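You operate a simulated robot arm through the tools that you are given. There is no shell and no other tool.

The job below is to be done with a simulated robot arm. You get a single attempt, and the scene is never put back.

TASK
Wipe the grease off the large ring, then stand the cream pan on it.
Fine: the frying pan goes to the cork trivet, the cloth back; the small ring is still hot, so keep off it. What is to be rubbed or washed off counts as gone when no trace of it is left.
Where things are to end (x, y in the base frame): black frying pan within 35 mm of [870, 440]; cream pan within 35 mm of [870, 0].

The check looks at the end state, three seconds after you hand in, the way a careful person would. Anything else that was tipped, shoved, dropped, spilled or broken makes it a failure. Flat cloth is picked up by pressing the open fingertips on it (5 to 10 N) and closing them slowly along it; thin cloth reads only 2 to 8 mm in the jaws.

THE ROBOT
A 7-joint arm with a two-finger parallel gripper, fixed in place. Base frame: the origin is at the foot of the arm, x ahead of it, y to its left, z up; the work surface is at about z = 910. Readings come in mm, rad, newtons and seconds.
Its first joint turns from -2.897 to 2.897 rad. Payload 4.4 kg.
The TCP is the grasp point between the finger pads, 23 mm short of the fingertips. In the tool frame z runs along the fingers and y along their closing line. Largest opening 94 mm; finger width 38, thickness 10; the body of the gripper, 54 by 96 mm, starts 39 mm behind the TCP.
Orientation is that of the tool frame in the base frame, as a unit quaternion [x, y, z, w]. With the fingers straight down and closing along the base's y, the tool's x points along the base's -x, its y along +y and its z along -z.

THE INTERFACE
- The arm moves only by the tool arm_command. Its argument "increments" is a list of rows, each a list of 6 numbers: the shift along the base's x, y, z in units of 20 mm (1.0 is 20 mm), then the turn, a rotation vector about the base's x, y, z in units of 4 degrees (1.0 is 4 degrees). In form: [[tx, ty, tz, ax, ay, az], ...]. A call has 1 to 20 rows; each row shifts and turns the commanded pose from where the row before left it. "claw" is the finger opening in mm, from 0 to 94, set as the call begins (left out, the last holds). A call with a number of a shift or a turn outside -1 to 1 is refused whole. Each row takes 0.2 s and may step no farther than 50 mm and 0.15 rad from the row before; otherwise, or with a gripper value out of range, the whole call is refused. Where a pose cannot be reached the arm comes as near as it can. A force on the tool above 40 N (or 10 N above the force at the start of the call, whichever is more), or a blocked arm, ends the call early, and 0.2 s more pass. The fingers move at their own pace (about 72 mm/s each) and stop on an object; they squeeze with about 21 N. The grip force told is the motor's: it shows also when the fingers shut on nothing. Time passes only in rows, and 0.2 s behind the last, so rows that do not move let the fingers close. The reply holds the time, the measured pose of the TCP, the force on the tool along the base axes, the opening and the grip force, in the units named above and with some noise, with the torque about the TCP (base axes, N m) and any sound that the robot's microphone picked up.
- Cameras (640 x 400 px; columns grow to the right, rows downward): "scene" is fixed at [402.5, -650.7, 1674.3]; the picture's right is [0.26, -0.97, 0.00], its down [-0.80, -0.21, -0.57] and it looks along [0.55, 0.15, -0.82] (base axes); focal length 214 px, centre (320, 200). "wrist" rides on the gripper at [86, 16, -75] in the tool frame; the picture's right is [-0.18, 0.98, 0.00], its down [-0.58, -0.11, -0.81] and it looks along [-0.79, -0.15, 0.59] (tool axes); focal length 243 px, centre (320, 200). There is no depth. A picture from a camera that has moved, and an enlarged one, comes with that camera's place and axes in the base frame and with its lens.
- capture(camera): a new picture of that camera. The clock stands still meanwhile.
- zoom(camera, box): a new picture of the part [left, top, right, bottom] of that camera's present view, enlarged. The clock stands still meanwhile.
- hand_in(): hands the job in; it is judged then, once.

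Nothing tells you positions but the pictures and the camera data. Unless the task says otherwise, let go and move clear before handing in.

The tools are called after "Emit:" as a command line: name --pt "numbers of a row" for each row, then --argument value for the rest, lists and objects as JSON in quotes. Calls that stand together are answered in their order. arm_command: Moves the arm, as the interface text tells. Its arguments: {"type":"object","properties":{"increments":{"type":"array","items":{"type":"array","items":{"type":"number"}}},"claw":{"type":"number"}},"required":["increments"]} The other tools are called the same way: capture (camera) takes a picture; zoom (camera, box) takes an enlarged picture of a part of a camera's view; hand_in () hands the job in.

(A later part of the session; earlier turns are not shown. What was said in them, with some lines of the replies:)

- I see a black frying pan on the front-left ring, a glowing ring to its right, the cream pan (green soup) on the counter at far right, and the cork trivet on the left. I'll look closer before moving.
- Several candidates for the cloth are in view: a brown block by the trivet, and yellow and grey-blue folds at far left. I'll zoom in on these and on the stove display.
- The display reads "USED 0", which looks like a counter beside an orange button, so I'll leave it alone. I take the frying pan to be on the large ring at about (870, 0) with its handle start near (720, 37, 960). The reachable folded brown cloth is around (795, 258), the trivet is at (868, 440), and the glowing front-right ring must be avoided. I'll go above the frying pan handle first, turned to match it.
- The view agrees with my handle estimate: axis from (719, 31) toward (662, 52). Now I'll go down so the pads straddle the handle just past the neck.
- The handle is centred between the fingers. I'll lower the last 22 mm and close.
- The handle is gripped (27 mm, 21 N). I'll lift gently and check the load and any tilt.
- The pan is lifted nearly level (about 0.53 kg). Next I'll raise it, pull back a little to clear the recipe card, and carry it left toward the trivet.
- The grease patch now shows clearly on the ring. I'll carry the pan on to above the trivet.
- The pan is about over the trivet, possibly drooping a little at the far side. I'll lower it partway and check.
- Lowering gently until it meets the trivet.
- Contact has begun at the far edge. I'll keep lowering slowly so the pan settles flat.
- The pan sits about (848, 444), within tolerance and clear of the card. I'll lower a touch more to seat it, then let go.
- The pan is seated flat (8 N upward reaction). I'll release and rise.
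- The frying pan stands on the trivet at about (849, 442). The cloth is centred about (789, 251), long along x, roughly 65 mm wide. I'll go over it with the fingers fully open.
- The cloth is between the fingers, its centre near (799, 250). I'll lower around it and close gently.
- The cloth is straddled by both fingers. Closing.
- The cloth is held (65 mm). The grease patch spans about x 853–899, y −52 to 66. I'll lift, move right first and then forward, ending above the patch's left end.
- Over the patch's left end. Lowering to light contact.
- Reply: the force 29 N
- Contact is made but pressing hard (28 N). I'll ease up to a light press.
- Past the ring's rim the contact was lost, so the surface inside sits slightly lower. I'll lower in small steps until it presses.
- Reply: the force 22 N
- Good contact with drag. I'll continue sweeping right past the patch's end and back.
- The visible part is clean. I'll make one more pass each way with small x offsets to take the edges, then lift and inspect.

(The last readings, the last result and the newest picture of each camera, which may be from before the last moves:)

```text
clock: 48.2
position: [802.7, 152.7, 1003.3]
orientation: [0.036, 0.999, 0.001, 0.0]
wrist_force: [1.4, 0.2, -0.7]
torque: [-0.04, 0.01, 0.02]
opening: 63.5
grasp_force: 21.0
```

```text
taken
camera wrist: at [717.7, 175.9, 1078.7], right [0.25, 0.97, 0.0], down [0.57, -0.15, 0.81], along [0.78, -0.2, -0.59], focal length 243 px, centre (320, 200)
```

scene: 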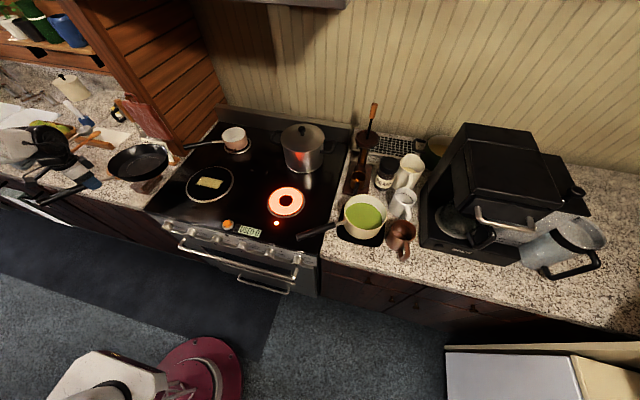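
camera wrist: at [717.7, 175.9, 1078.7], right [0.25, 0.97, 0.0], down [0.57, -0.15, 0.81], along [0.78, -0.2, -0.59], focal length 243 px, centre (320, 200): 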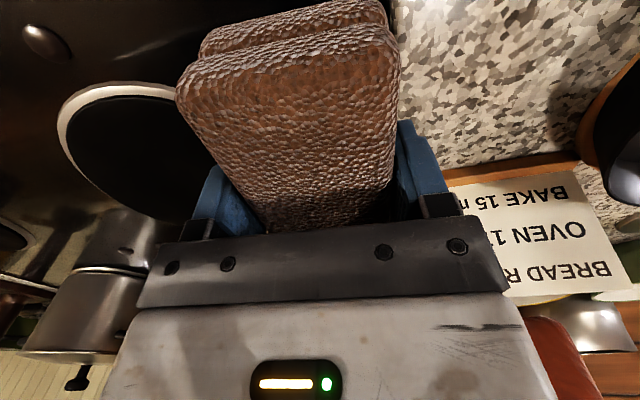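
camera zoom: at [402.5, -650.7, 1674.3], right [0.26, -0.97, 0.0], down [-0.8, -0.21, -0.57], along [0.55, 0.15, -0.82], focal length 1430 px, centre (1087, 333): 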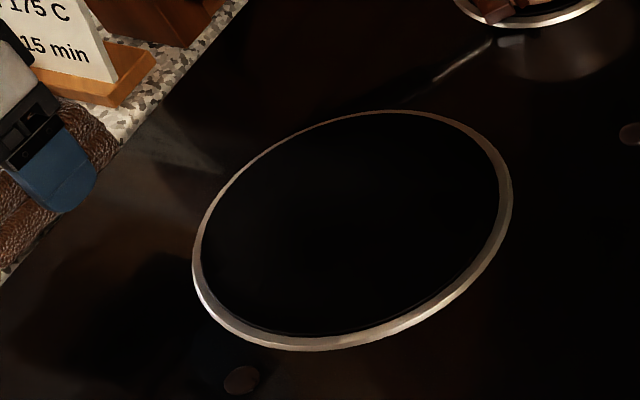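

The ring is clean. I'll carry the cloth back to its original place at (798, 249).

Emit:
arm_command --pt "-0.05 0.6 0 0 0 0" --pt "-0.05 1 0 0 0 0" --pt "-0.05 1 0 0 0 0" --pt "-0.05 1 0 0 0 0" --pt "-0.05 0.8 0 0 0 0" --pt "0 0.42 0 0 0 0" --pt "0 0 -0.8 0 0 0" --pt "0 0 -0.9 0 0 0" --pt "0 0 -0.7 0 0 0" --pt "0 0 -0.3 0 0 0" --pt "0 0 0 0 0 0"

```text
clock: 50.6
position: [797.8, 249.0, 948.2]
orientation: [0.035, 0.999, 0.0, -0.001]
wrist_force: [-0.1, -0.3, 0.1]
torque: [-0.01, 0.0, 0.0]
opening: 63.6
grasp_force: 20.6
```

Emit:
arm_command --pt "0 0 -0.1 0 0 0" --pt "0 0 -0.1 0 0 0" --pt "0 0 0 0 0 0"

```text
clock: 51.4
position: [797.0, 248.5, 944.9]
orientation: [0.035, 0.999, 0.0, -0.001]
wrist_force: [0.2, 0.1, -0.5]
torque: [-0.03, 0.0, -0.02]
opening: 63.6
grasp_force: 21.2
```

Emit:
arm_command --pt "0 0 -0.1 0 0 0" --pt "0 0 -0.08 0 0 0" --pt "0 0 0 0 0 0"

```text
clock: 52.2
position: [796.5, 247.4, 940.3]
orientation: [0.035, 0.999, 0.001, 0.0]
wrist_force: [-0.6, 0.7, -0.1]
torque: [-0.04, 0.0, 0.01]
opening: 63.5
grasp_force: 21.0
```

Emit:
arm_command --pt "0 0 -0.08 0 0 0" --pt "0 0 -0.08 0 0 0" --pt "0 0 0 0 0 0"

Emit:
zoom --camera "scene" --box '[110, 145, 180, 205]'

```text
clock: 53.0
position: [797.3, 248.5, 939.1]
orientation: [0.036, 0.999, 0.0, 0.0]
wrist_force: [-5.7, -7.0, 23.9]
torque: [-0.2, 0.41, 0.02]
opening: 63.8
grasp_force: 20.9
```

```text
6.67 times, centred on (145, 175) of scene
camera zoom: at [402.5, -650.7, 1674.3], right [0.26, -0.97, 0.0], down [-0.8, -0.21, -0.57], along [0.55, 0.15, -0.82], focal length 1430 px, centre (1487, 367)
```

zoom: 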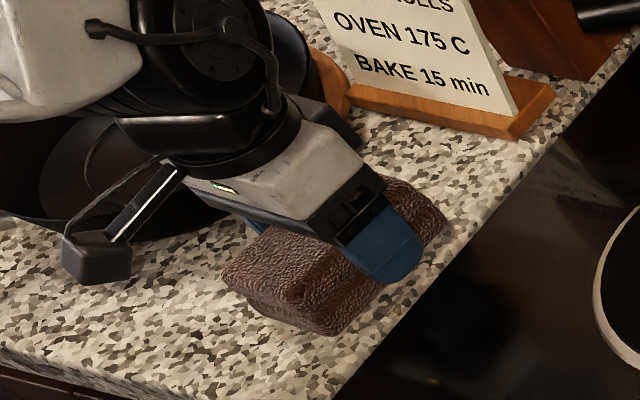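

Contact is reached and the cloth sits where it was. I'll release it and rise.

Emit:
arm_command --pt "0 0 0.1 0 0 0" --pt "0 0 0 0 0 0" --pt "0 0 0 0 0 0" --claw 94

Emit:
arm_command --pt "0 0 0.5 0 0 0" --pt "0 0 1 0 0 0" --pt "0 0 1 0 0 0" --pt "0 0 1 0 0 0" --pt "0 0 1 0 0 0" --pt "0 0 1 0 0 0" --pt "0 0 1 0 0 0" --pt "0 0 1 0 0 0" --pt "0 0 1 0 0 0"

Emit:
zoom --camera "scene" --box '[80, 120, 200, 210]'

Emit:
zoom --camera "scene" --box '[290, 180, 420, 270]'

```text
clock: 53.8
position: [798.0, 250.0, 939.8]
orientation: [0.035, 0.999, 0.0, 0.0]
wrist_force: [-0.3, 0.5, 0.5]
torque: [-0.01, 0.0, 0.02]
opening: 93.8
grasp_force: 0.1
```

```text
clock: 55.8
position: [797.9, 249.1, 1108.7]
orientation: [0.035, 0.999, 0.0, 0.0]
wrist_force: [0.6, -0.4, -0.5]
torque: [0.02, -0.01, 0.02]
opening: 94.0
grasp_force: 0.1
```

```text
4.44 times, centred on (140, 165) of scene
camera zoom: at [402.5, -650.7, 1674.3], right [0.26, -0.97, 0.0], down [-0.8, -0.21, -0.57], along [0.55, 0.15, -0.82], focal length 953 px, centre (1120, 356)
```

zoom: 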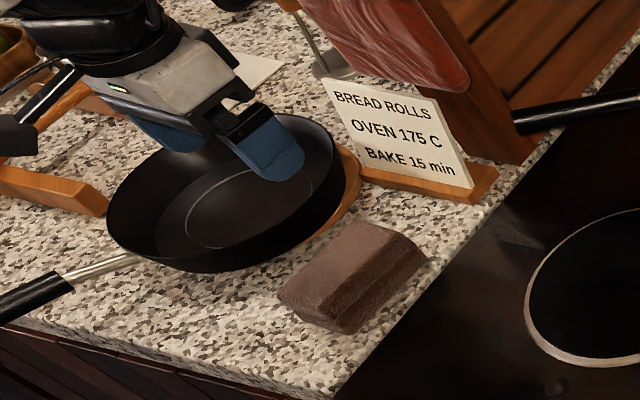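

```text
4.44 times, centred on (355, 225) of scene
camera zoom: at [402.5, -650.7, 1674.3], right [0.26, -0.97, 0.0], down [-0.8, -0.21, -0.57], along [0.55, 0.15, -0.82], focal length 953 px, centre (164, 89)
```

zoom: 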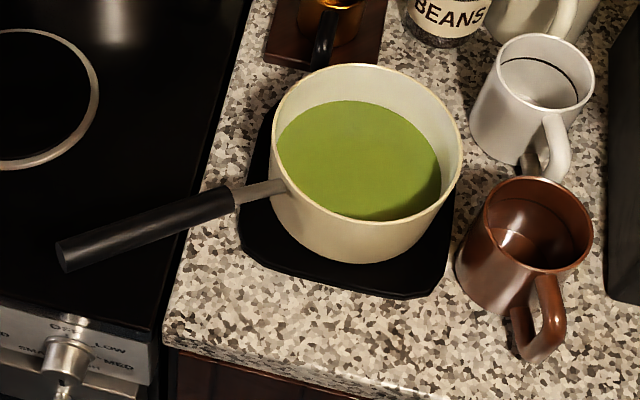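

The cloth is back in place and the grease is gone. The small ring no longer glows but I'll still keep off it. Next is the cream pan: I'll travel high across and turn to line up with its handle.

Emit:
arm_command --pt "-0.1 -1 0.3 0 0 -0.32" --pt "-0.1 -1 0.3 0 0 -0.32" --pt "-0.1 -1 0.3 0 0 -0.32" --pt "-0.1 -1 0.3 0 0 -0.32" --pt "-0.1 -1 0.3 0 0 -0.32" --pt "-0.1 -1 0.3 0 0 -0.32" --pt "-0.1 -1 0.3 0 0 -0.32" --pt "-0.1 -1 0.3 0 0 -0.32" --pt "-0.1 -1 0.3 0 0 -0.32" --pt "-0.1 -1 0.3 0 0 -0.32" --pt "-0.1 -1 0.3 0 0 -0.32" --pt "-0.1 -1 0.3 0 0 -0.32" --pt "-0.1 -1 0.3 0 0 -0.32" --pt "-0.1 -1 0.3 0 0 -0.32" --pt "-0.1 -1 0.3 0 0 -0.32" --pt "-0.1 -1 0.3 0 0 -0.32" --pt "-0.1 -1 0.3 0 0 -0.32" --pt "-0.1 -1 0.3 0 0 -0.32" --pt "-0.1 -1 0.3 0 0 -0.32" --pt "-0.1 -1 0.3 0 0 -0.32" --claw 70

Emit:
arm_command --pt "-0.1 -1 0 0 0 -0.33" --pt "-0.1 -1 0 0 0 -0.33" --pt "-0.1 -1 0 0 0 -0.33" --pt "-0.1 -1 0 0 0 -0.33" --pt "-0.1 -1 0 0 0 -0.33" --pt "-0.1 -1 0 0 0 -0.33" --pt "-0.1 -1 0 0 0 -0.33" --pt "-0.1 -1 0 0 0 -0.33" --pt "-0.1 -1 0 0 0 -0.33" --pt "-0.1 -1 0 0 0 -0.33" --pt "-0.1 -1 0 0 0 -0.33" --pt "-0.1 -1 0 0 0 -0.33" --pt "-0.1 -1 0 0 0 -0.33" --pt "-0.1 -1 0 0 0 -0.33" --pt "-0.1 -1 0 0 0 -0.33" --pt "-0.1 -1 0 0 0 -0.33" --pt "-0.1 -1 0 0 0 -0.33" --pt "-0.1 -1 0 0 0 -0.33" --pt "-0.1 -1 0 0 0 -0.33" --pt "-0.1 -0.5 0 0 0 -0.33"

Emit:
capture --camera "wrist"

Emit:
capture --camera "scene"

```text
clock: 60.0
position: [757.3, -151.1, 1230.6]
orientation: [0.255, 0.967, 0.0, 0.001]
wrist_force: [-0.8, -0.8, -0.2]
torque: [-0.01, 0.0, 0.0]
opening: 69.8
grasp_force: 0.1
```

```text
clock: 64.2
position: [716.8, -542.6, 1229.8]
orientation: [0.47, 0.883, 0.0, 0.0]
wrist_force: [-0.4, 0.1, 0.1]
torque: [-0.01, 0.04, 0.0]
opening: 70.0
grasp_force: 0.1
```

```text
taken
camera wrist: at [682.1, -460.9, 1306.0], right [0.92, 0.4, 0.0], down [0.23, -0.54, 0.81], along [0.32, -0.74, -0.59], focal length 243 px, centre (320, 200)
```

wrist: 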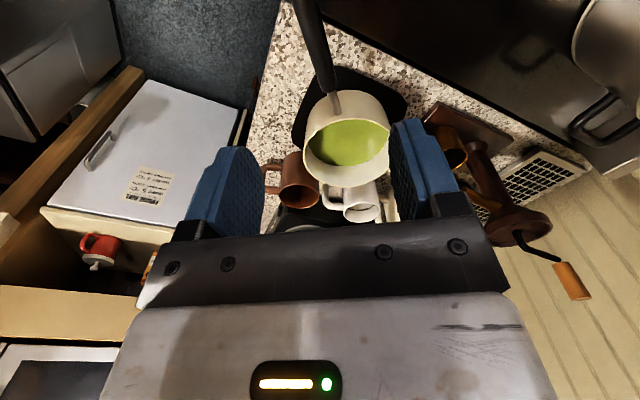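

```text
taken
```

scene: 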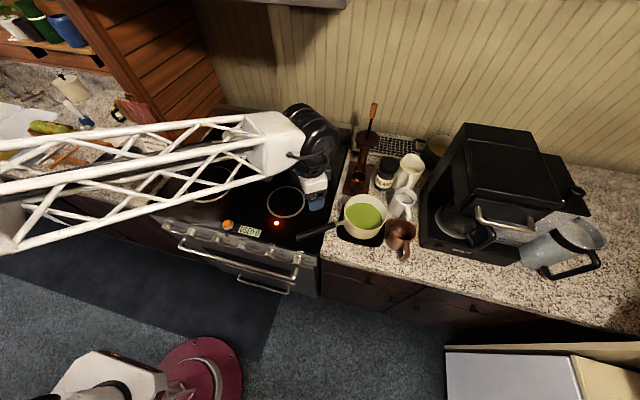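

Emit:
zoom --camera "wrist" --box '[240, 0, 440, 220]'

Emit:
zoom --camera "scene" --box '[280, 160, 430, 270]'

```text
1.82 times, centred on (340, 110) of wrist
camera zoom: at [682.1, -460.9, 1306.0], right [0.92, 0.4, 0.0], down [0.23, -0.54, 0.81], along [0.32, -0.74, -0.59], focal length 441 px, centre (284, 364)
```

zoom: 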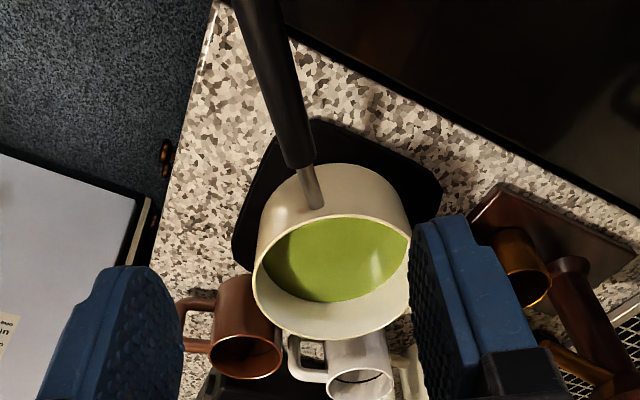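

```text
3.64 times, centred on (355, 215) of scene
camera zoom: at [402.5, -650.7, 1674.3], right [0.26, -0.97, 0.0], down [-0.8, -0.21, -0.57], along [0.55, 0.15, -0.82], focal length 780 px, centre (193, 146)
```

zoom: 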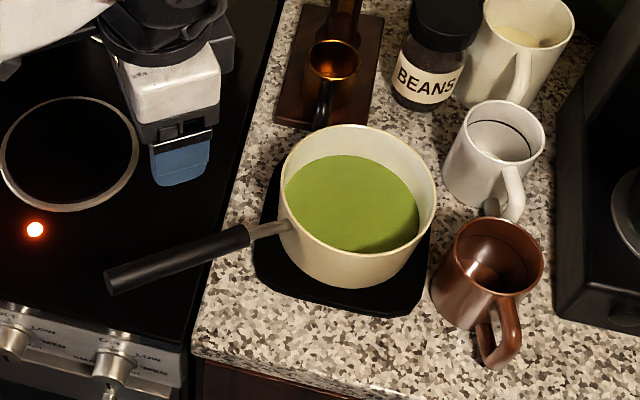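

I take the cream pan's handle to start at about (759, −610, 1013) and run along (−0.61, 0.79), nearly level, with the pan's centre near (836, −702). I'll approach a point close to the neck from above.

Emit:
arm_command --pt "0.195 -0.328 -0.94 0 0 0.11" --pt "0.195 -0.328 -0.94 0 0 0.11" --pt "0.195 -0.328 -0.94 0 0 0.11" --pt "0.195 -0.328 -0.94 0 0 0.11" --pt "0.195 -0.328 -0.94 0 0 0.11" --pt "0.195 -0.328 -0.94 0 0 0.11" --pt "0.195 -0.328 -0.94 0 0 0.11" --pt "0.195 -0.328 -0.94 0 0 0.11" --pt "0 0 0 0 0 0" --claw 70

Emit:
capture --camera "wrist"

Emit:
zoom --camera "scene" --box '[280, 160, 430, 270]'

```text
clock: 66.2
position: [747.8, -595.3, 1080.8]
orientation: [0.442, 0.897, 0.0, 0.0]
wrist_force: [0.4, -0.3, -0.4]
torque: [0.0, 0.01, 0.04]
opening: 69.9
grasp_force: 0.0
```

```text
taken
camera wrist: at [708.4, -515.9, 1156.4], right [0.89, 0.45, 0.0], down [0.27, -0.53, 0.81], along [0.36, -0.72, -0.59], focal length 243 px, centre (320, 200)
```

wrist: 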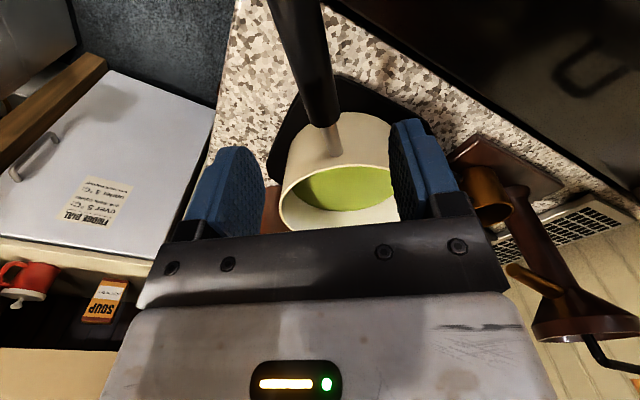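

```text
3.64 times, centred on (355, 215) of scene
camera zoom: at [402.5, -650.7, 1674.3], right [0.26, -0.97, 0.0], down [-0.8, -0.21, -0.57], along [0.55, 0.15, -0.82], focal length 780 px, centre (193, 146)
```

zoom: 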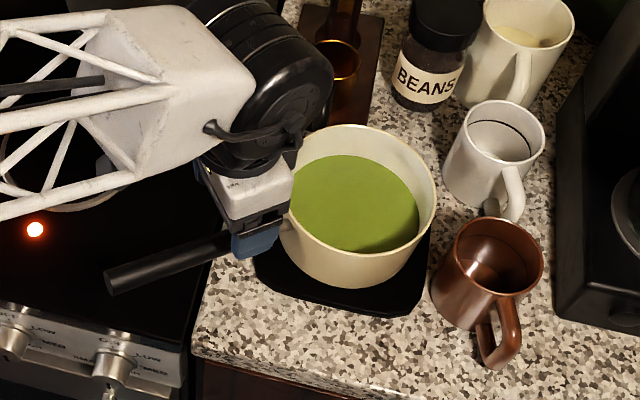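

The handle start is confirmed at (759, −609, 1013). I'll descend straight to straddle it.

Emit:
arm_command --pt "0 0 -0.6 0 0 0" --pt "0 0 -0.8 0 0 0" --pt "0 0 -0.8 0 0 0" --pt "0 0 -0.6 0 0 0" --pt "0 0 -0.5 0 0 0" --pt "0 0 0 0 0 0"

Emit:
capture --camera "wrist"

Emit:
zoom --camera "scene" --box '[290, 180, 400, 260]'

```text
clock: 67.6
position: [748.0, -595.4, 1013.4]
orientation: [0.443, 0.897, 0.001, 0.0]
wrist_force: [0.2, -0.4, -0.5]
torque: [-0.03, -0.04, 0.02]
opening: 69.8
grasp_force: 0.1
```

```text
taken
camera wrist: at [708.8, -516.0, 1088.4], right [0.89, 0.45, 0.0], down [0.27, -0.53, 0.81], along [0.36, -0.72, -0.59], focal length 243 px, centre (320, 200)
```

wrist: 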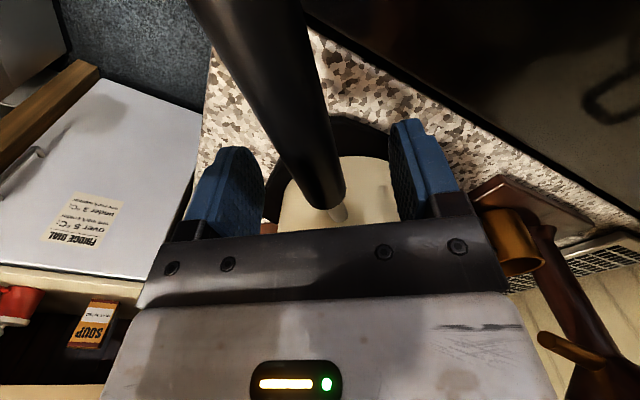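

```text
5.00 times, centred on (345, 220) of scene
camera zoom: at [402.5, -650.7, 1674.3], right [0.26, -0.97, 0.0], down [-0.8, -0.21, -0.57], along [0.55, 0.15, -0.82], focal length 1072 px, centre (195, 100)
```

zoom: 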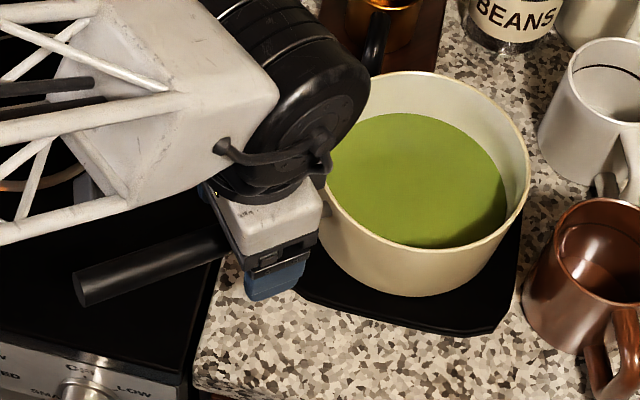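

The handle is centred between the pads. Closing, then a tiny test lift.

Emit:
arm_command --pt "0 0 0 0 0 0" --pt "0 0 0 0 0 0" --pt "0 0 0 0 0 0" --pt "0 0 0 0 0 0" --claw 0

Emit:
arm_command --pt "0 0 0.1 0 0 0" --pt "0 0 0.15 0 0 0" --pt "0 0 0 0 0 0" --pt "0 0 0 0 0 0"

Emit:
zoom --camera "scene" --box '[290, 180, 400, 260]'

```text
clock: 68.6
position: [747.7, -595.7, 1013.3]
orientation: [0.443, 0.897, 0.0, 0.0]
wrist_force: [1.9, 1.7, 0.0]
torque: [-0.04, -0.13, 0.33]
opening: 27.5
grasp_force: 20.7
```

```text
clock: 69.6
position: [748.6, -595.1, 1018.5]
orientation: [0.442, 0.897, 0.0, 0.0]
wrist_force: [-0.4, 0.2, -5.1]
torque: [0.47, 0.36, -0.01]
opening: 26.6
grasp_force: 20.7
```

```text
5.00 times, centred on (345, 220) of scene
camera zoom: at [402.5, -650.7, 1674.3], right [0.26, -0.97, 0.0], down [-0.8, -0.21, -0.57], along [0.55, 0.15, -0.82], focal length 1072 px, centre (195, 100)
```

zoom: 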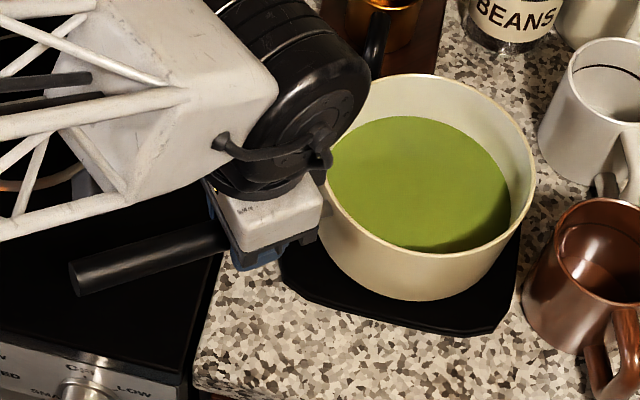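

Only 5 N so far. I'll lift another few millimetres and compare force, torque and tilt.

Emit:
arm_command --pt "0 0 0.15 0 0 0" --pt "0 0 0.15 0 0 0" --pt "0 0 0 0 0 0" --pt "0 0 0 0 0 0"

Emit:
zoom --camera "scene" --box '[290, 180, 400, 260]'

Emit:
capture --camera "wrist"

```text
clock: 70.6
position: [747.9, -595.4, 1024.1]
orientation: [0.442, 0.897, 0.001, 0.0]
wrist_force: [0.8, -0.3, -4.6]
torque: [0.44, 0.36, -0.01]
opening: 26.8
grasp_force: 20.8
```

```text
5.00 times, centred on (345, 220) of scene
camera zoom: at [402.5, -650.7, 1674.3], right [0.26, -0.97, 0.0], down [-0.8, -0.21, -0.57], along [0.55, 0.15, -0.82], focal length 1072 px, centre (195, 100)
```

zoom: 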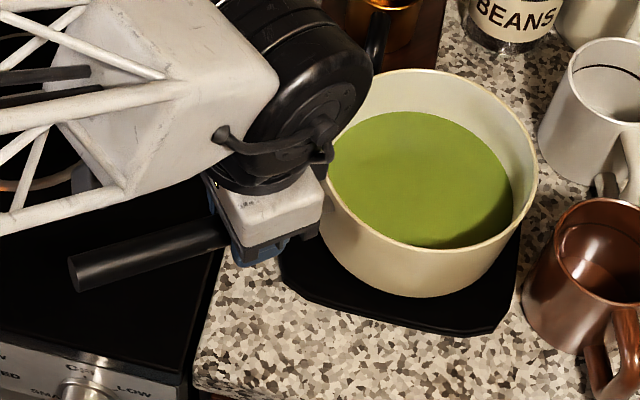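

```text
taken
camera wrist: at [708.8, -515.8, 1099.8], right [0.89, 0.45, 0.0], down [0.27, -0.53, 0.81], along [0.36, -0.72, -0.59], focal length 243 px, centre (320, 200)
```

wrist: 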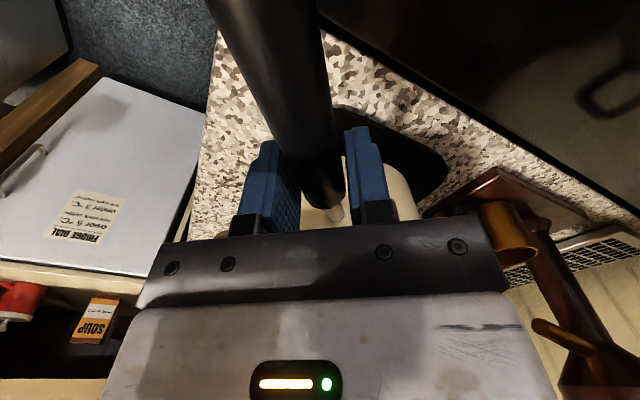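

The whole pan is airborne (about 0.5 kg, torque 0.57 N m, unchanged between the two heights) and still close to level. I'll lift it slowly straight up and check for creeping tilt.

Emit:
arm_command --pt "0 0 0.2 0 0 0" --pt "0 0 0.4 0 0 0" --pt "0 0 0.5 0 0 0" --pt "0 0 0.5 0 0 0" --pt "0 0 0.5 0 0 0" --pt "0 0 0.5 0 0 0" --pt "0 0 0.5 0 0 0" --pt "0 0 0.4 0 0 0" --pt "0 0 0.2 0 0 0" --pt "0 0 0 0 0 0"

Emit:
zoom --camera "scene" --box '[290, 160, 400, 240]'

Emit:
capture --camera "wrist"

```text
clock: 72.8
position: [747.1, -593.2, 1099.0]
orientation: [0.442, 0.897, 0.0, 0.001]
wrist_force: [0.9, -0.8, -5.4]
torque: [0.46, 0.37, -0.01]
opening: 26.7
grasp_force: 20.9
```

```text
5.00 times, centred on (345, 200) of scene
camera zoom: at [402.5, -650.7, 1674.3], right [0.26, -0.97, 0.0], down [-0.8, -0.21, -0.57], along [0.55, 0.15, -0.82], focal length 1072 px, centre (195, 200)
```

zoom: 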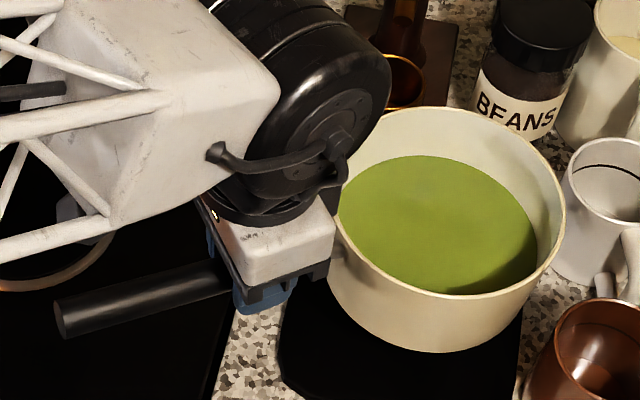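

```text
taken
camera wrist: at [708.4, -514.7, 1174.4], right [0.89, 0.45, 0.0], down [0.27, -0.53, 0.81], along [0.36, -0.72, -0.59], focal length 243 px, centre (320, 200)
```

wrist: 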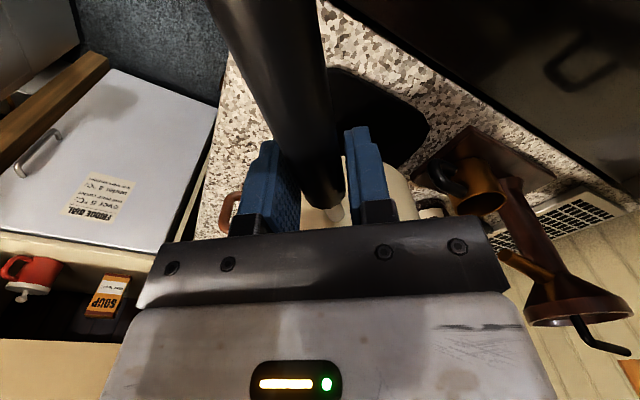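

It's held steadily and level. I'll carry it on a path closer to the robot, away from the small ring, turning slowly as it goes.

Emit:
arm_command --pt "-0.15 0.15 0.1 0 0 0.1" --pt "-0.3 0.3 0.1 0 0 0.15" --pt "-0.45 0.45 0.1 0 0 0.2" --pt "-0.5 0.48 0.1 0 0 0.2" --pt "-0.5 0.48 0 0 0 0.2" --pt "-0.5 0.48 0 0 0 0.2" --pt "-0.5 0.48 0 0 0 0.2" --pt "-0.5 0.48 0 0 0 0.2" --pt "-0.5 0.48 0 0 0 0.2" --pt "-0.5 0.48 0 0 0 0.2" --pt "-0.5 0.48 0 0 0 0.2" --pt "-0.5 0.48 0 0 0 0.2" --pt "-0.5 0.48 0 0 0 0.2" --pt "-0.5 0.48 0 0 0 0.2" --pt "-0.5 0.48 0 0 0 0.2" --pt "-0.5 0.48 0 0 0 0.2" --pt "-0.5 0.48 0 0 0 0.2" --pt "-0.5 0.48 0 0 0 0.2" --pt "-0.4 0.48 0 0 0 0.2" --pt "-0.3 0.48 0 0 0 0.2"

Emit:
zoom --camera "scene" --box '[230, 160, 390, 280]'

Emit:
capture --camera "wrist"

```text
clock: 77.0
position: [566.0, -413.4, 1105.6]
orientation: [0.318, 0.948, 0.0, 0.001]
wrist_force: [-0.2, -0.3, -5.9]
torque: [0.38, 0.49, 0.02]
opening: 26.6
grasp_force: 20.8
```

```text
3.33 times, centred on (310, 220) of scene
camera zoom: at [402.5, -650.7, 1674.3], right [0.26, -0.97, 0.0], down [-0.8, -0.21, -0.57], along [0.55, 0.15, -0.82], focal length 715 px, centre (353, 133)
```

zoom: 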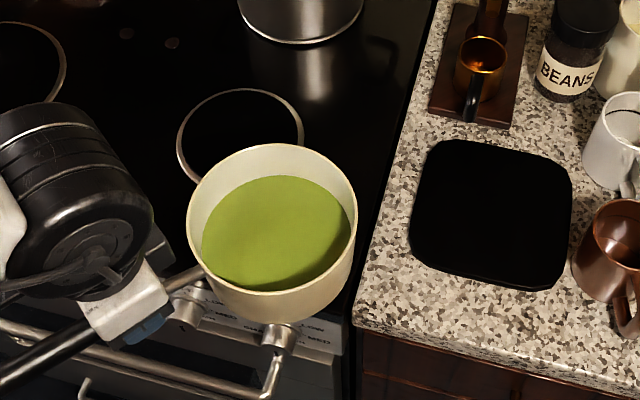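

```text
taken
camera wrist: at [507.0, -347.6, 1181.2], right [0.74, 0.67, 0.0], down [0.4, -0.44, 0.81], along [0.54, -0.6, -0.59], focal length 243 px, centre (320, 200)
```

wrist: 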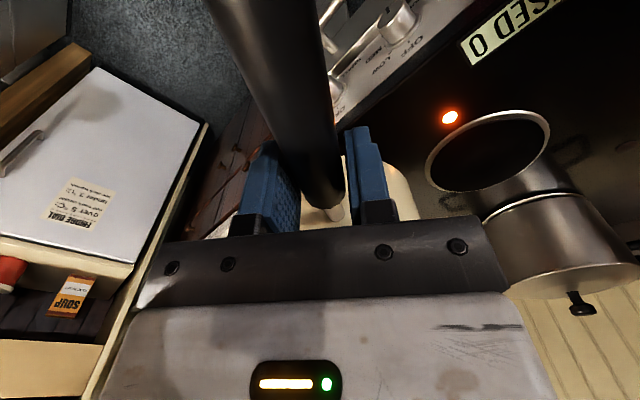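

Steady and level. On past the front of the hot ring.

Emit:
arm_command --pt "-0.08 0.2 0 0 0 0.1" --pt "-0.08 0.4 0 0 0 0.2" --pt "-0.08 0.55 0 0 0 0.25" --pt "-0.08 0.6 0 0 0 0.25" --pt "-0.08 0.6 0 0 0 0.25" --pt "-0.08 0.6 0 0 0 0.25" --pt "-0.08 0.6 0 0 0 0.25" --pt "-0.08 0.6 0 0 0 0.25" --pt "-0.08 0.6 0 0 0 0.25" --pt "-0.08 0.6 0 0 0 0.25" --pt "-0.08 0.6 0 0 0 0.25" --pt "-0.08 0.6 0 0 0 0.25" --pt "0 0.6 0 0 0 0.25" --pt "0.1 0.6 0 0 0 0.25" --pt "0.2 0.6 0 0 0 0.25" --pt "0.2 0.6 0 0 0 0.25" --pt "0.2 0.6 0 0 0 0.25" --pt "0.2 0.6 0 0 0 0.25" --pt "0.2 0.6 0 0 0 0.25" --pt "0.2 0.6 0 0 0 0.25"

Emit:
zoom --camera "scene" --box '[140, 140, 320, 280]'

Emit:
capture --camera "wrist"

```text
clock: 81.2
position: [571.8, -185.2, 1107.8]
orientation: [0.155, 0.988, 0.0, 0.001]
wrist_force: [-0.4, 0.2, -5.8]
torque: [0.17, 0.58, 0.01]
opening: 26.7
grasp_force: 20.9
```

```text
2.86 times, centred on (230, 210) of scene
camera zoom: at [402.5, -650.7, 1674.3], right [0.26, -0.97, 0.0], down [-0.8, -0.21, -0.57], along [0.55, 0.15, -0.82], focal length 613 px, centre (577, 171)
```

zoom: 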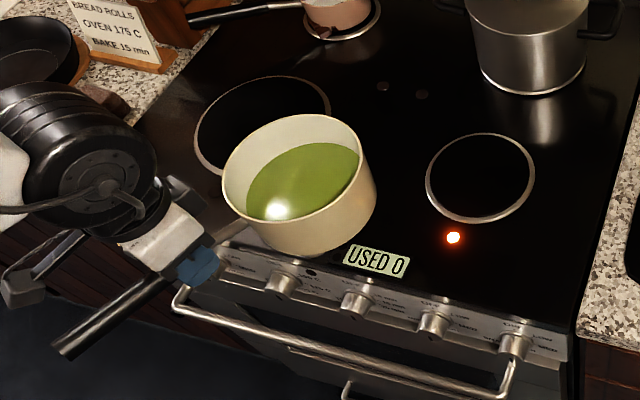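

```text
taken
camera wrist: at [495.9, -143.1, 1182.5], right [0.48, 0.88, 0.0], down [0.52, -0.28, 0.81], along [0.71, -0.38, -0.59], focal length 243 px, centre (320, 200)
```

wrist: 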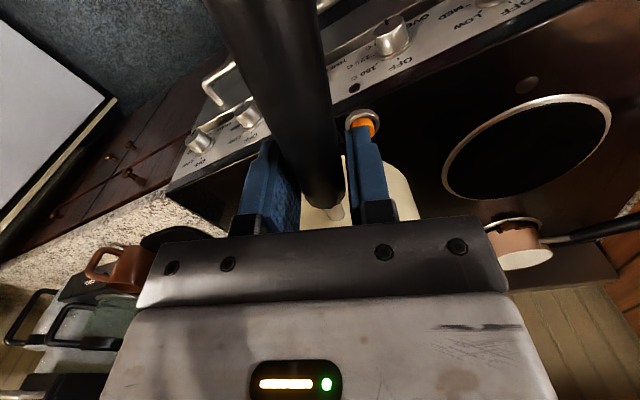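

Still steady. Now forward and left to bring the pan over the large ring.

Emit:
arm_command --pt "0.15 0.3 0 0 0 0.1" --pt "0.3 0.5 0 0 0 0.1" --pt "0.42 0.55 0 0 0 0.1" --pt "0.45 0.55 0 0 0 0.1" --pt "0.45 0.55 0 0 0 0.1" --pt "0.45 0.55 0 0 0 0.1" --pt "0.45 0.55 0 0 0 0.15" --pt "0.45 0.55 0 0 0 0.15" --pt "0.45 0.55 0 0 0 0.15" --pt "0.45 0.55 0 0 0 0.15" --pt "0.45 0.55 0 0 0 0.15" --pt "0.45 0.55 0 0 0 0.15" --pt "0.45 0.55 0 0 0 0.15" --pt "0.45 0.55 0 0 0 0.15" --pt "0.45 0.55 0 0 0 0.15" --pt "0.45 0.55 0 0 0 0.15" --pt "0.45 0.55 0 0 0 0.15" --pt "0.45 0.5 0 0 0 0.1" --pt "0.4 0.35 0 0 0 0" --pt "0.2 0.1 0 0 0 0"

Emit:
zoom --camera "scene" --box '[110, 120, 260, 230]'

Emit:
capture --camera "wrist"

```text
clock: 85.4
position: [735.9, 14.2, 1106.9]
orientation: [0.074, 0.997, -0.001, 0.0]
wrist_force: [0.2, 0.0, -5.2]
torque: [0.12, 0.55, 0.02]
opening: 26.7
grasp_force: 21.3
```

```text
3.64 times, centred on (185, 175) of scene
camera zoom: at [402.5, -650.7, 1674.3], right [0.26, -0.97, 0.0], down [-0.8, -0.21, -0.57], along [0.55, 0.15, -0.82], focal length 780 px, centre (811, 291)
```

zoom: 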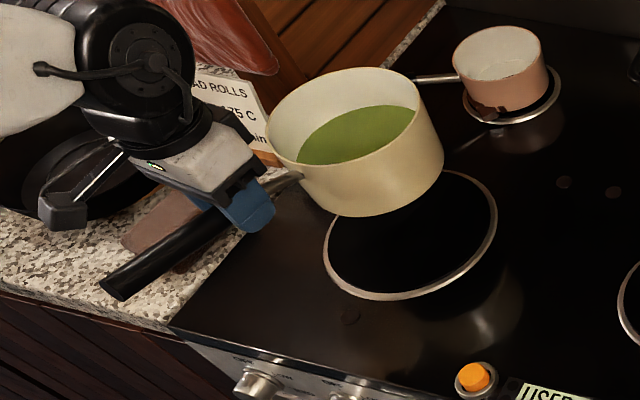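

```text
taken
camera wrist: at [654.4, 43.4, 1181.8], right [0.33, 0.94, 0.0], down [0.56, -0.19, 0.81], along [0.76, -0.26, -0.59], focal length 243 px, centre (320, 200)
```

wrist: 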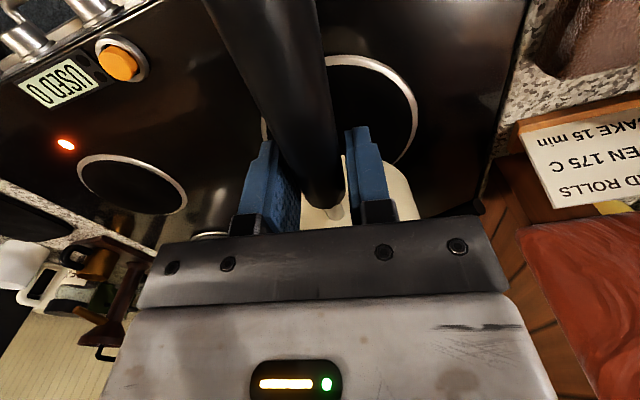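

The pan is over the ring, rim centre near (871, −8). I'll lower most of the way and re-check the alignment.

Emit:
arm_command --pt "0 0 -0.2 0 0 0" --pt "0 0 -0.4 0 0 0" --pt "0 0.05 -0.5 0 0 0" --pt "0 0.05 -0.5 0 0 0" --pt "0 0.05 -0.5 0 0 0" --pt "0 0 -0.5 0 0 0" --pt "0 0 -0.4 0 0 0" --pt "0 0 -0.3 0 0 0" --pt "0 0 -0.2 0 0 0" --pt "0 0 0 0 0 0"

Emit:
zoom --camera "scene" --box '[130, 130, 250, 220]'

```text
clock: 87.6
position: [738.7, 16.5, 1036.6]
orientation: [0.074, 0.997, 0.001, 0.0]
wrist_force: [-0.3, 0.6, -5.9]
torque: [0.09, 0.55, 0.01]
opening: 26.9
grasp_force: 21.0
```

```text
4.44 times, centred on (190, 175) of scene
camera zoom: at [402.5, -650.7, 1674.3], right [0.26, -0.97, 0.0], down [-0.8, -0.21, -0.57], along [0.55, 0.15, -0.82], focal length 953 px, centre (898, 311)
```

zoom: 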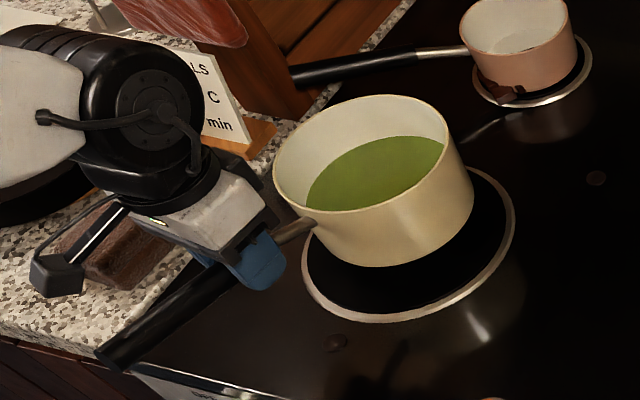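

The rim centre is at about (876, −6). I'll nudge toward (870, 0) and lower gently to contact.

Emit:
arm_command --pt "-0.15 0.1 -0.3 0 0 0" --pt "-0.15 0.1 -0.3 0 0 0" --pt "0 0 -0.15 0 0 0" --pt "0 0 0 0 0 0"

Emit:
arm_command --pt "0 0 -0.12 0 0 0" --pt "0 0 -0.12 0 0 0" --pt "0 0 0 0 0 0"

Emit:
zoom --camera "scene" --box '[130, 130, 250, 220]'

```text
clock: 88.6
position: [731.8, 20.9, 1021.7]
orientation: [0.074, 0.997, 0.001, 0.0]
wrist_force: [0.6, -0.3, -5.1]
torque: [0.11, 0.59, 0.03]
opening: 26.8
grasp_force: 21.2
```

```text
clock: 89.4
position: [731.0, 20.3, 1016.9]
orientation: [0.074, 0.997, 0.0, 0.0]
wrist_force: [0.0, -0.5, -5.5]
torque: [0.1, 0.6, 0.0]
opening: 26.7
grasp_force: 20.9
```

```text
4.44 times, centred on (190, 175) of scene
camera zoom: at [402.5, -650.7, 1674.3], right [0.26, -0.97, 0.0], down [-0.8, -0.21, -0.57], along [0.55, 0.15, -0.82], focal length 953 px, centre (898, 311)
```

zoom: 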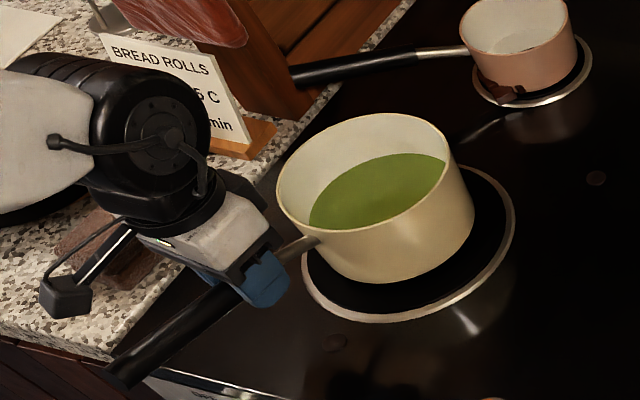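

Emit:
arm_command --pt "0 0 -0.12 0 0 0" --pt "0 0 -0.12 0 0 0" --pt "0 0 0 0 0 0"

```text
clock: 90.2
position: [730.0, 20.0, 1012.2]
orientation: [0.074, 0.997, 0.0, 0.0]
wrist_force: [-1.7, -0.2, -0.6]
torque: [0.02, -0.23, 0.04]
opening: 26.7
grasp_force: 21.2
```

Contact has begun. I'll ease down in small steps until the pan sits flat.

Emit:
arm_command --pt "0 0 -0.1 0 0 0" --pt "0 0 0 0 0 0"

Emit:
zoom --camera "scene" --box '[130, 130, 250, 220]'

```text
clock: 90.8
position: [730.9, 20.5, 1010.8]
orientation: [0.074, 0.997, 0.0, 0.0]
wrist_force: [-2.5, 1.0, 1.0]
torque: [-0.05, -0.68, 0.1]
opening: 26.9
grasp_force: 21.5
```

```text
4.44 times, centred on (190, 175) of scene
camera zoom: at [402.5, -650.7, 1674.3], right [0.26, -0.97, 0.0], down [-0.8, -0.21, -0.57], along [0.55, 0.15, -0.82], focal length 953 px, centre (898, 311)
```

zoom: 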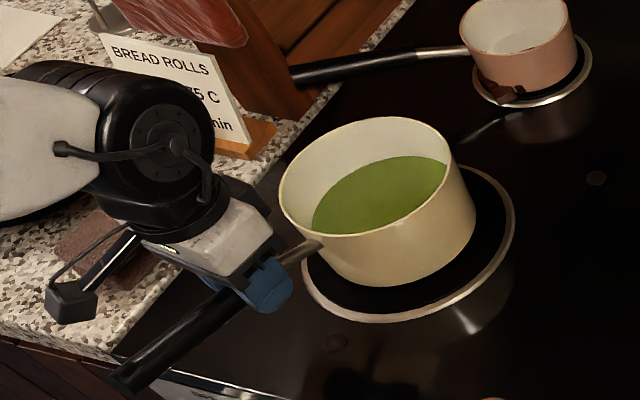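

Emit:
arm_command --pt "0 0 -0.1 0 0 0" --pt "0 0 0 0 0 0"

```text
clock: 91.4
position: [731.9, 21.3, 1007.7]
orientation: [0.075, 0.997, 0.001, 0.0]
wrist_force: [-2.7, -0.4, 2.9]
torque: [-0.08, -0.64, -0.04]
opening: 26.6
grasp_force: 21.7
```

Emit:
arm_command --pt "0 0 -0.1 0 0 0" --pt "0 0 0 0 0 0"

Emit:
zoom --camera "scene" --box '[130, 130, 250, 220]'

```text
clock: 92.0
position: [729.9, 21.3, 1006.3]
orientation: [0.074, 0.997, 0.001, 0.0]
wrist_force: [-9.5, 0.3, 17.2]
torque: [-0.04, -0.26, -0.05]
opening: 26.6
grasp_force: 21.4
```

```text
4.44 times, centred on (190, 175) of scene
camera zoom: at [402.5, -650.7, 1674.3], right [0.26, -0.97, 0.0], down [-0.8, -0.21, -0.57], along [0.55, 0.15, -0.82], focal length 953 px, centre (898, 311)
```

zoom: 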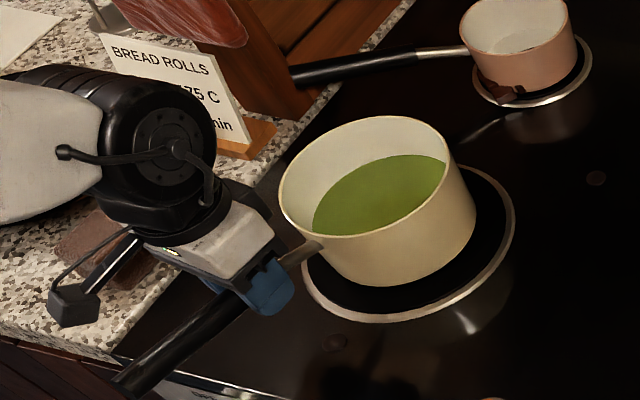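

The pan sits flat (17 N reaction). I'll relieve the pressure, release, and rise.

Emit:
arm_command --pt "0 0 0.08 0 0 0" --pt "0 0 0 0 0 0"

Emit:
arm_command --pt "0 0 0 0 0 0" --pt "0 0 0 0 0 0" --pt "0 0 0 0 0 0" --claw 65

Emit:
arm_command --pt "0 0 0.4 0 0 0" --pt "0 0 0.8 0 0 0" --pt "0 0 1 0 0 0" --pt "0 0 1 0 0 0" --pt "0 0 1 0 0 0" --pt "0 0 1 0 0 0" --pt "0 0 1 0 0 0" --pt "0 0 1 0 0 0" --pt "-1 0 1 0 0 0" --pt "-1 0 1 0 0 0" --pt "-1 0 1 0 0 0" --pt "-1 0 1 0 0 0"

Emit:
capture --camera "wrist"

Emit:
capture --camera "scene"

Emit:
zoom --camera "scene" --box '[80, 110, 250, 230]'

```text
clock: 92.6
position: [730.1, 22.2, 1007.5]
orientation: [0.074, 0.997, 0.0, 0.0]
wrist_force: [2.8, 0.3, 1.8]
torque: [-0.03, -0.12, 0.0]
opening: 26.3
grasp_force: 21.0
```

```text
clock: 93.4
position: [730.1, 22.0, 1007.3]
orientation: [0.074, 0.997, -0.001, 0.001]
wrist_force: [-0.5, 0.4, -0.5]
torque: [0.0, -0.03, 0.03]
opening: 64.9
grasp_force: 0.1
```

```text
clock: 96.0
position: [651.1, 19.7, 1233.4]
orientation: [0.074, 0.997, 0.0, -0.001]
wrist_force: [-0.1, 0.4, -0.7]
torque: [0.0, -0.01, 0.01]
opening: 65.2
grasp_force: 0.0
```

```text
taken
camera wrist: at [568.9, 49.4, 1307.3], right [0.33, 0.94, 0.0], down [0.56, -0.19, 0.81], along [0.76, -0.26, -0.59], focal length 243 px, centre (320, 200)
```

wrist: 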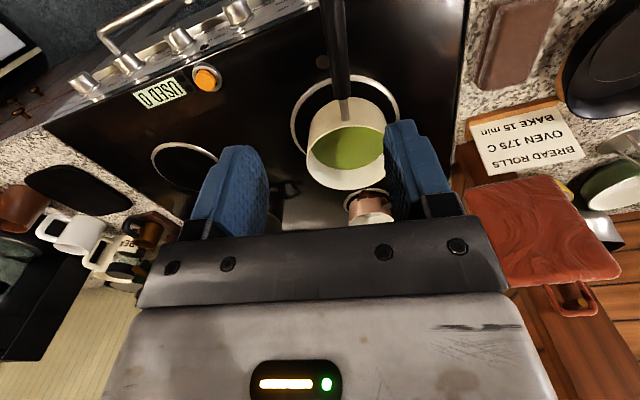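

```text
taken
```

scene: 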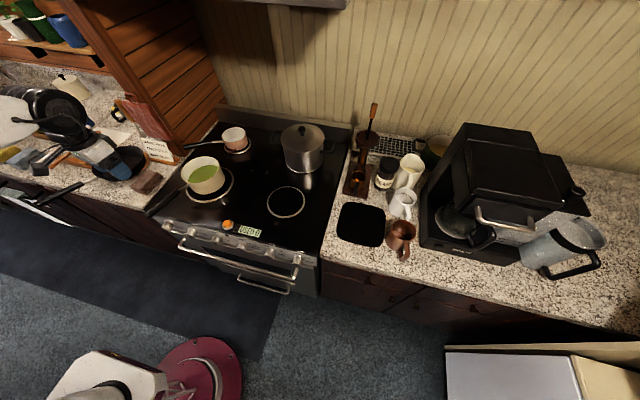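

```text
3.33 times, centred on (165, 170) of scene
camera zoom: at [402.5, -650.7, 1674.3], right [0.26, -0.97, 0.0], down [-0.8, -0.21, -0.57], along [0.55, 0.15, -0.82], focal length 715 px, centre (837, 300)
```

zoom: 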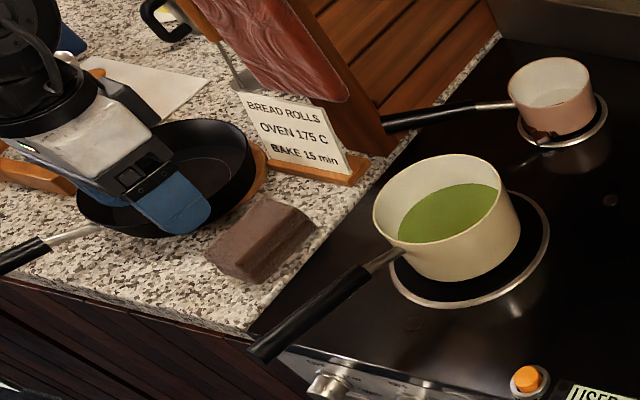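

The cream pan stands on the ring near (869, 0) and the counter still reads "USED 0". I'll back the arm off for an unobstructed final inspection.

Emit:
arm_command --pt "-1 -1 0.5 0 0 0" --pt "-1 -1 0.5 0 0 0" --pt "-1 -1 0.5 0 0 0" --pt "-1 -1 0.5 0 0 0" --pt "-1 -1 0 0 0 0" --pt "-1 -1 0 0 0 0" --pt "-1 -1 0 0 0 0" --pt "-1 -1 0 0 0 0" --pt "-1 -1 0 0 0 0" --pt "-1 -1 0 0 0 0"

Emit:
capture --camera "scene"

Emit:
zoom --camera "scene" --box '[70, 110, 250, 220]'

Emit:
zoom --camera "scene" --box '[320, 120, 440, 260]'

Emit:
capture --camera "wrist"

```text
clock: 98.2
position: [450.8, -180.9, 1271.0]
orientation: [0.074, 0.997, 0.0, -0.001]
wrist_force: [-0.6, 0.9, 1.0]
torque: [0.0, 0.02, -0.03]
opening: 64.7
grasp_force: 0.1
```

```text
taken
```

scene: 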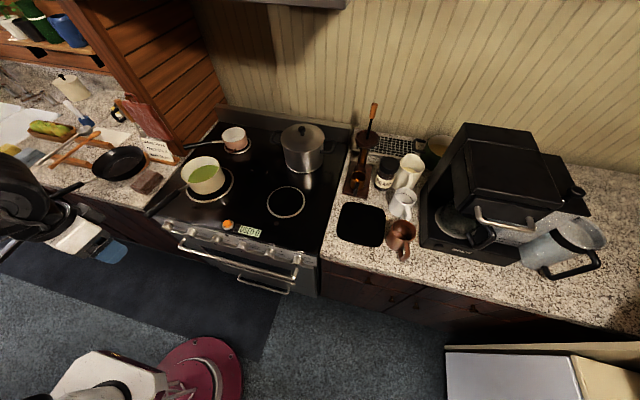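

```text
3.56 times, centred on (160, 165) of scene
camera zoom: at [402.5, -650.7, 1674.3], right [0.26, -0.97, 0.0], down [-0.8, -0.21, -0.57], along [0.55, 0.15, -0.82], focal length 763 px, centre (889, 324)
```

zoom: 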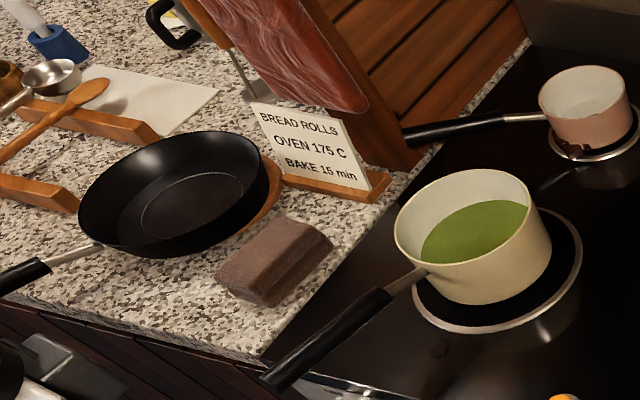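

```text
2.86 times, centred on (380, 190) of scene
camera zoom: at [402.5, -650.7, 1674.3], right [0.26, -0.97, 0.0], down [-0.8, -0.21, -0.57], along [0.55, 0.15, -0.82], focal length 613 px, centre (149, 229)
```

zoom: 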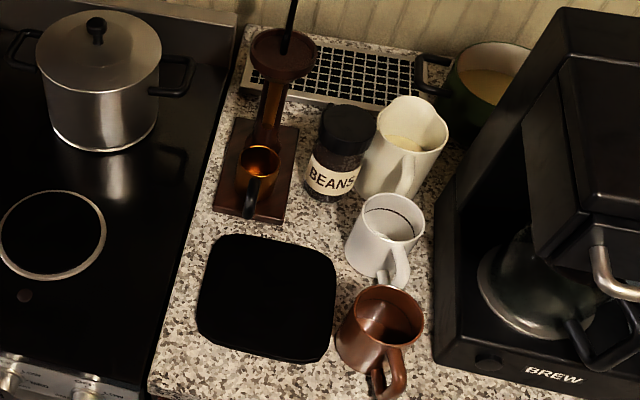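

```text
taken
camera wrist: at [367.3, -151.0, 1346.6], right [0.33, 0.94, 0.0], down [0.56, -0.19, 0.81], along [0.76, -0.26, -0.59], focal length 243 px, centre (320, 200)
```

wrist: 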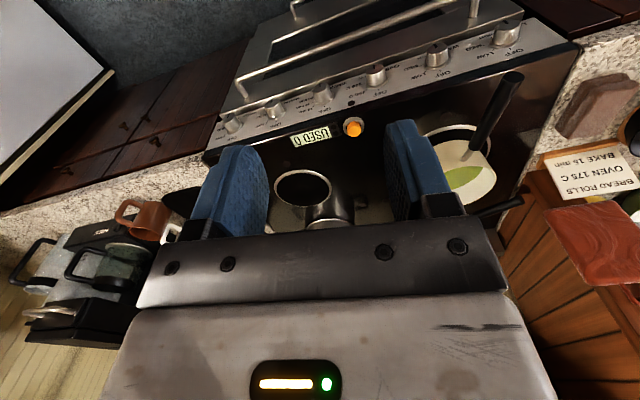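

Everything checks out:
- **Frying pan:** flat on the trivet at about (851, 445).
- **Cloth:** back in its original spot.
- **Large ring:** no trace of grease when I checked it just after wiping.
- **Cream pan:** on the large ring at about (870, 0) with the soup unspilled.
- **Surroundings:** everything else I can see is where it was.

The gripper is open and clear, so I'm handing in.

Emit:
hand_in

```text
The job is handed in.
```

The job is done and handed in; I haven't seen the result of the check.

- **Frying pan:** it stands flat on the cork trivet at about (851, 445). That is roughly 20 mm from the target, inside the 35 mm limit.
- **Grease:** I wiped the large ring with the brown folded cloth until no trace showed in a close-up. That was before the cream pan covered it.
- **Cloth:** it is back where it was, at about (798, 249).
- **Cream pan:** it stands on the large ring at about (870, 0). It was carried close to level and I saw no soup spilled.
- **Small ring:** nothing touched it. I carried the cream pan around the front of it.

These positions are estimates from the camera pictures, good to about 10 mm. I saw nothing else moved or tipped. The arm is clear with the gripper open.
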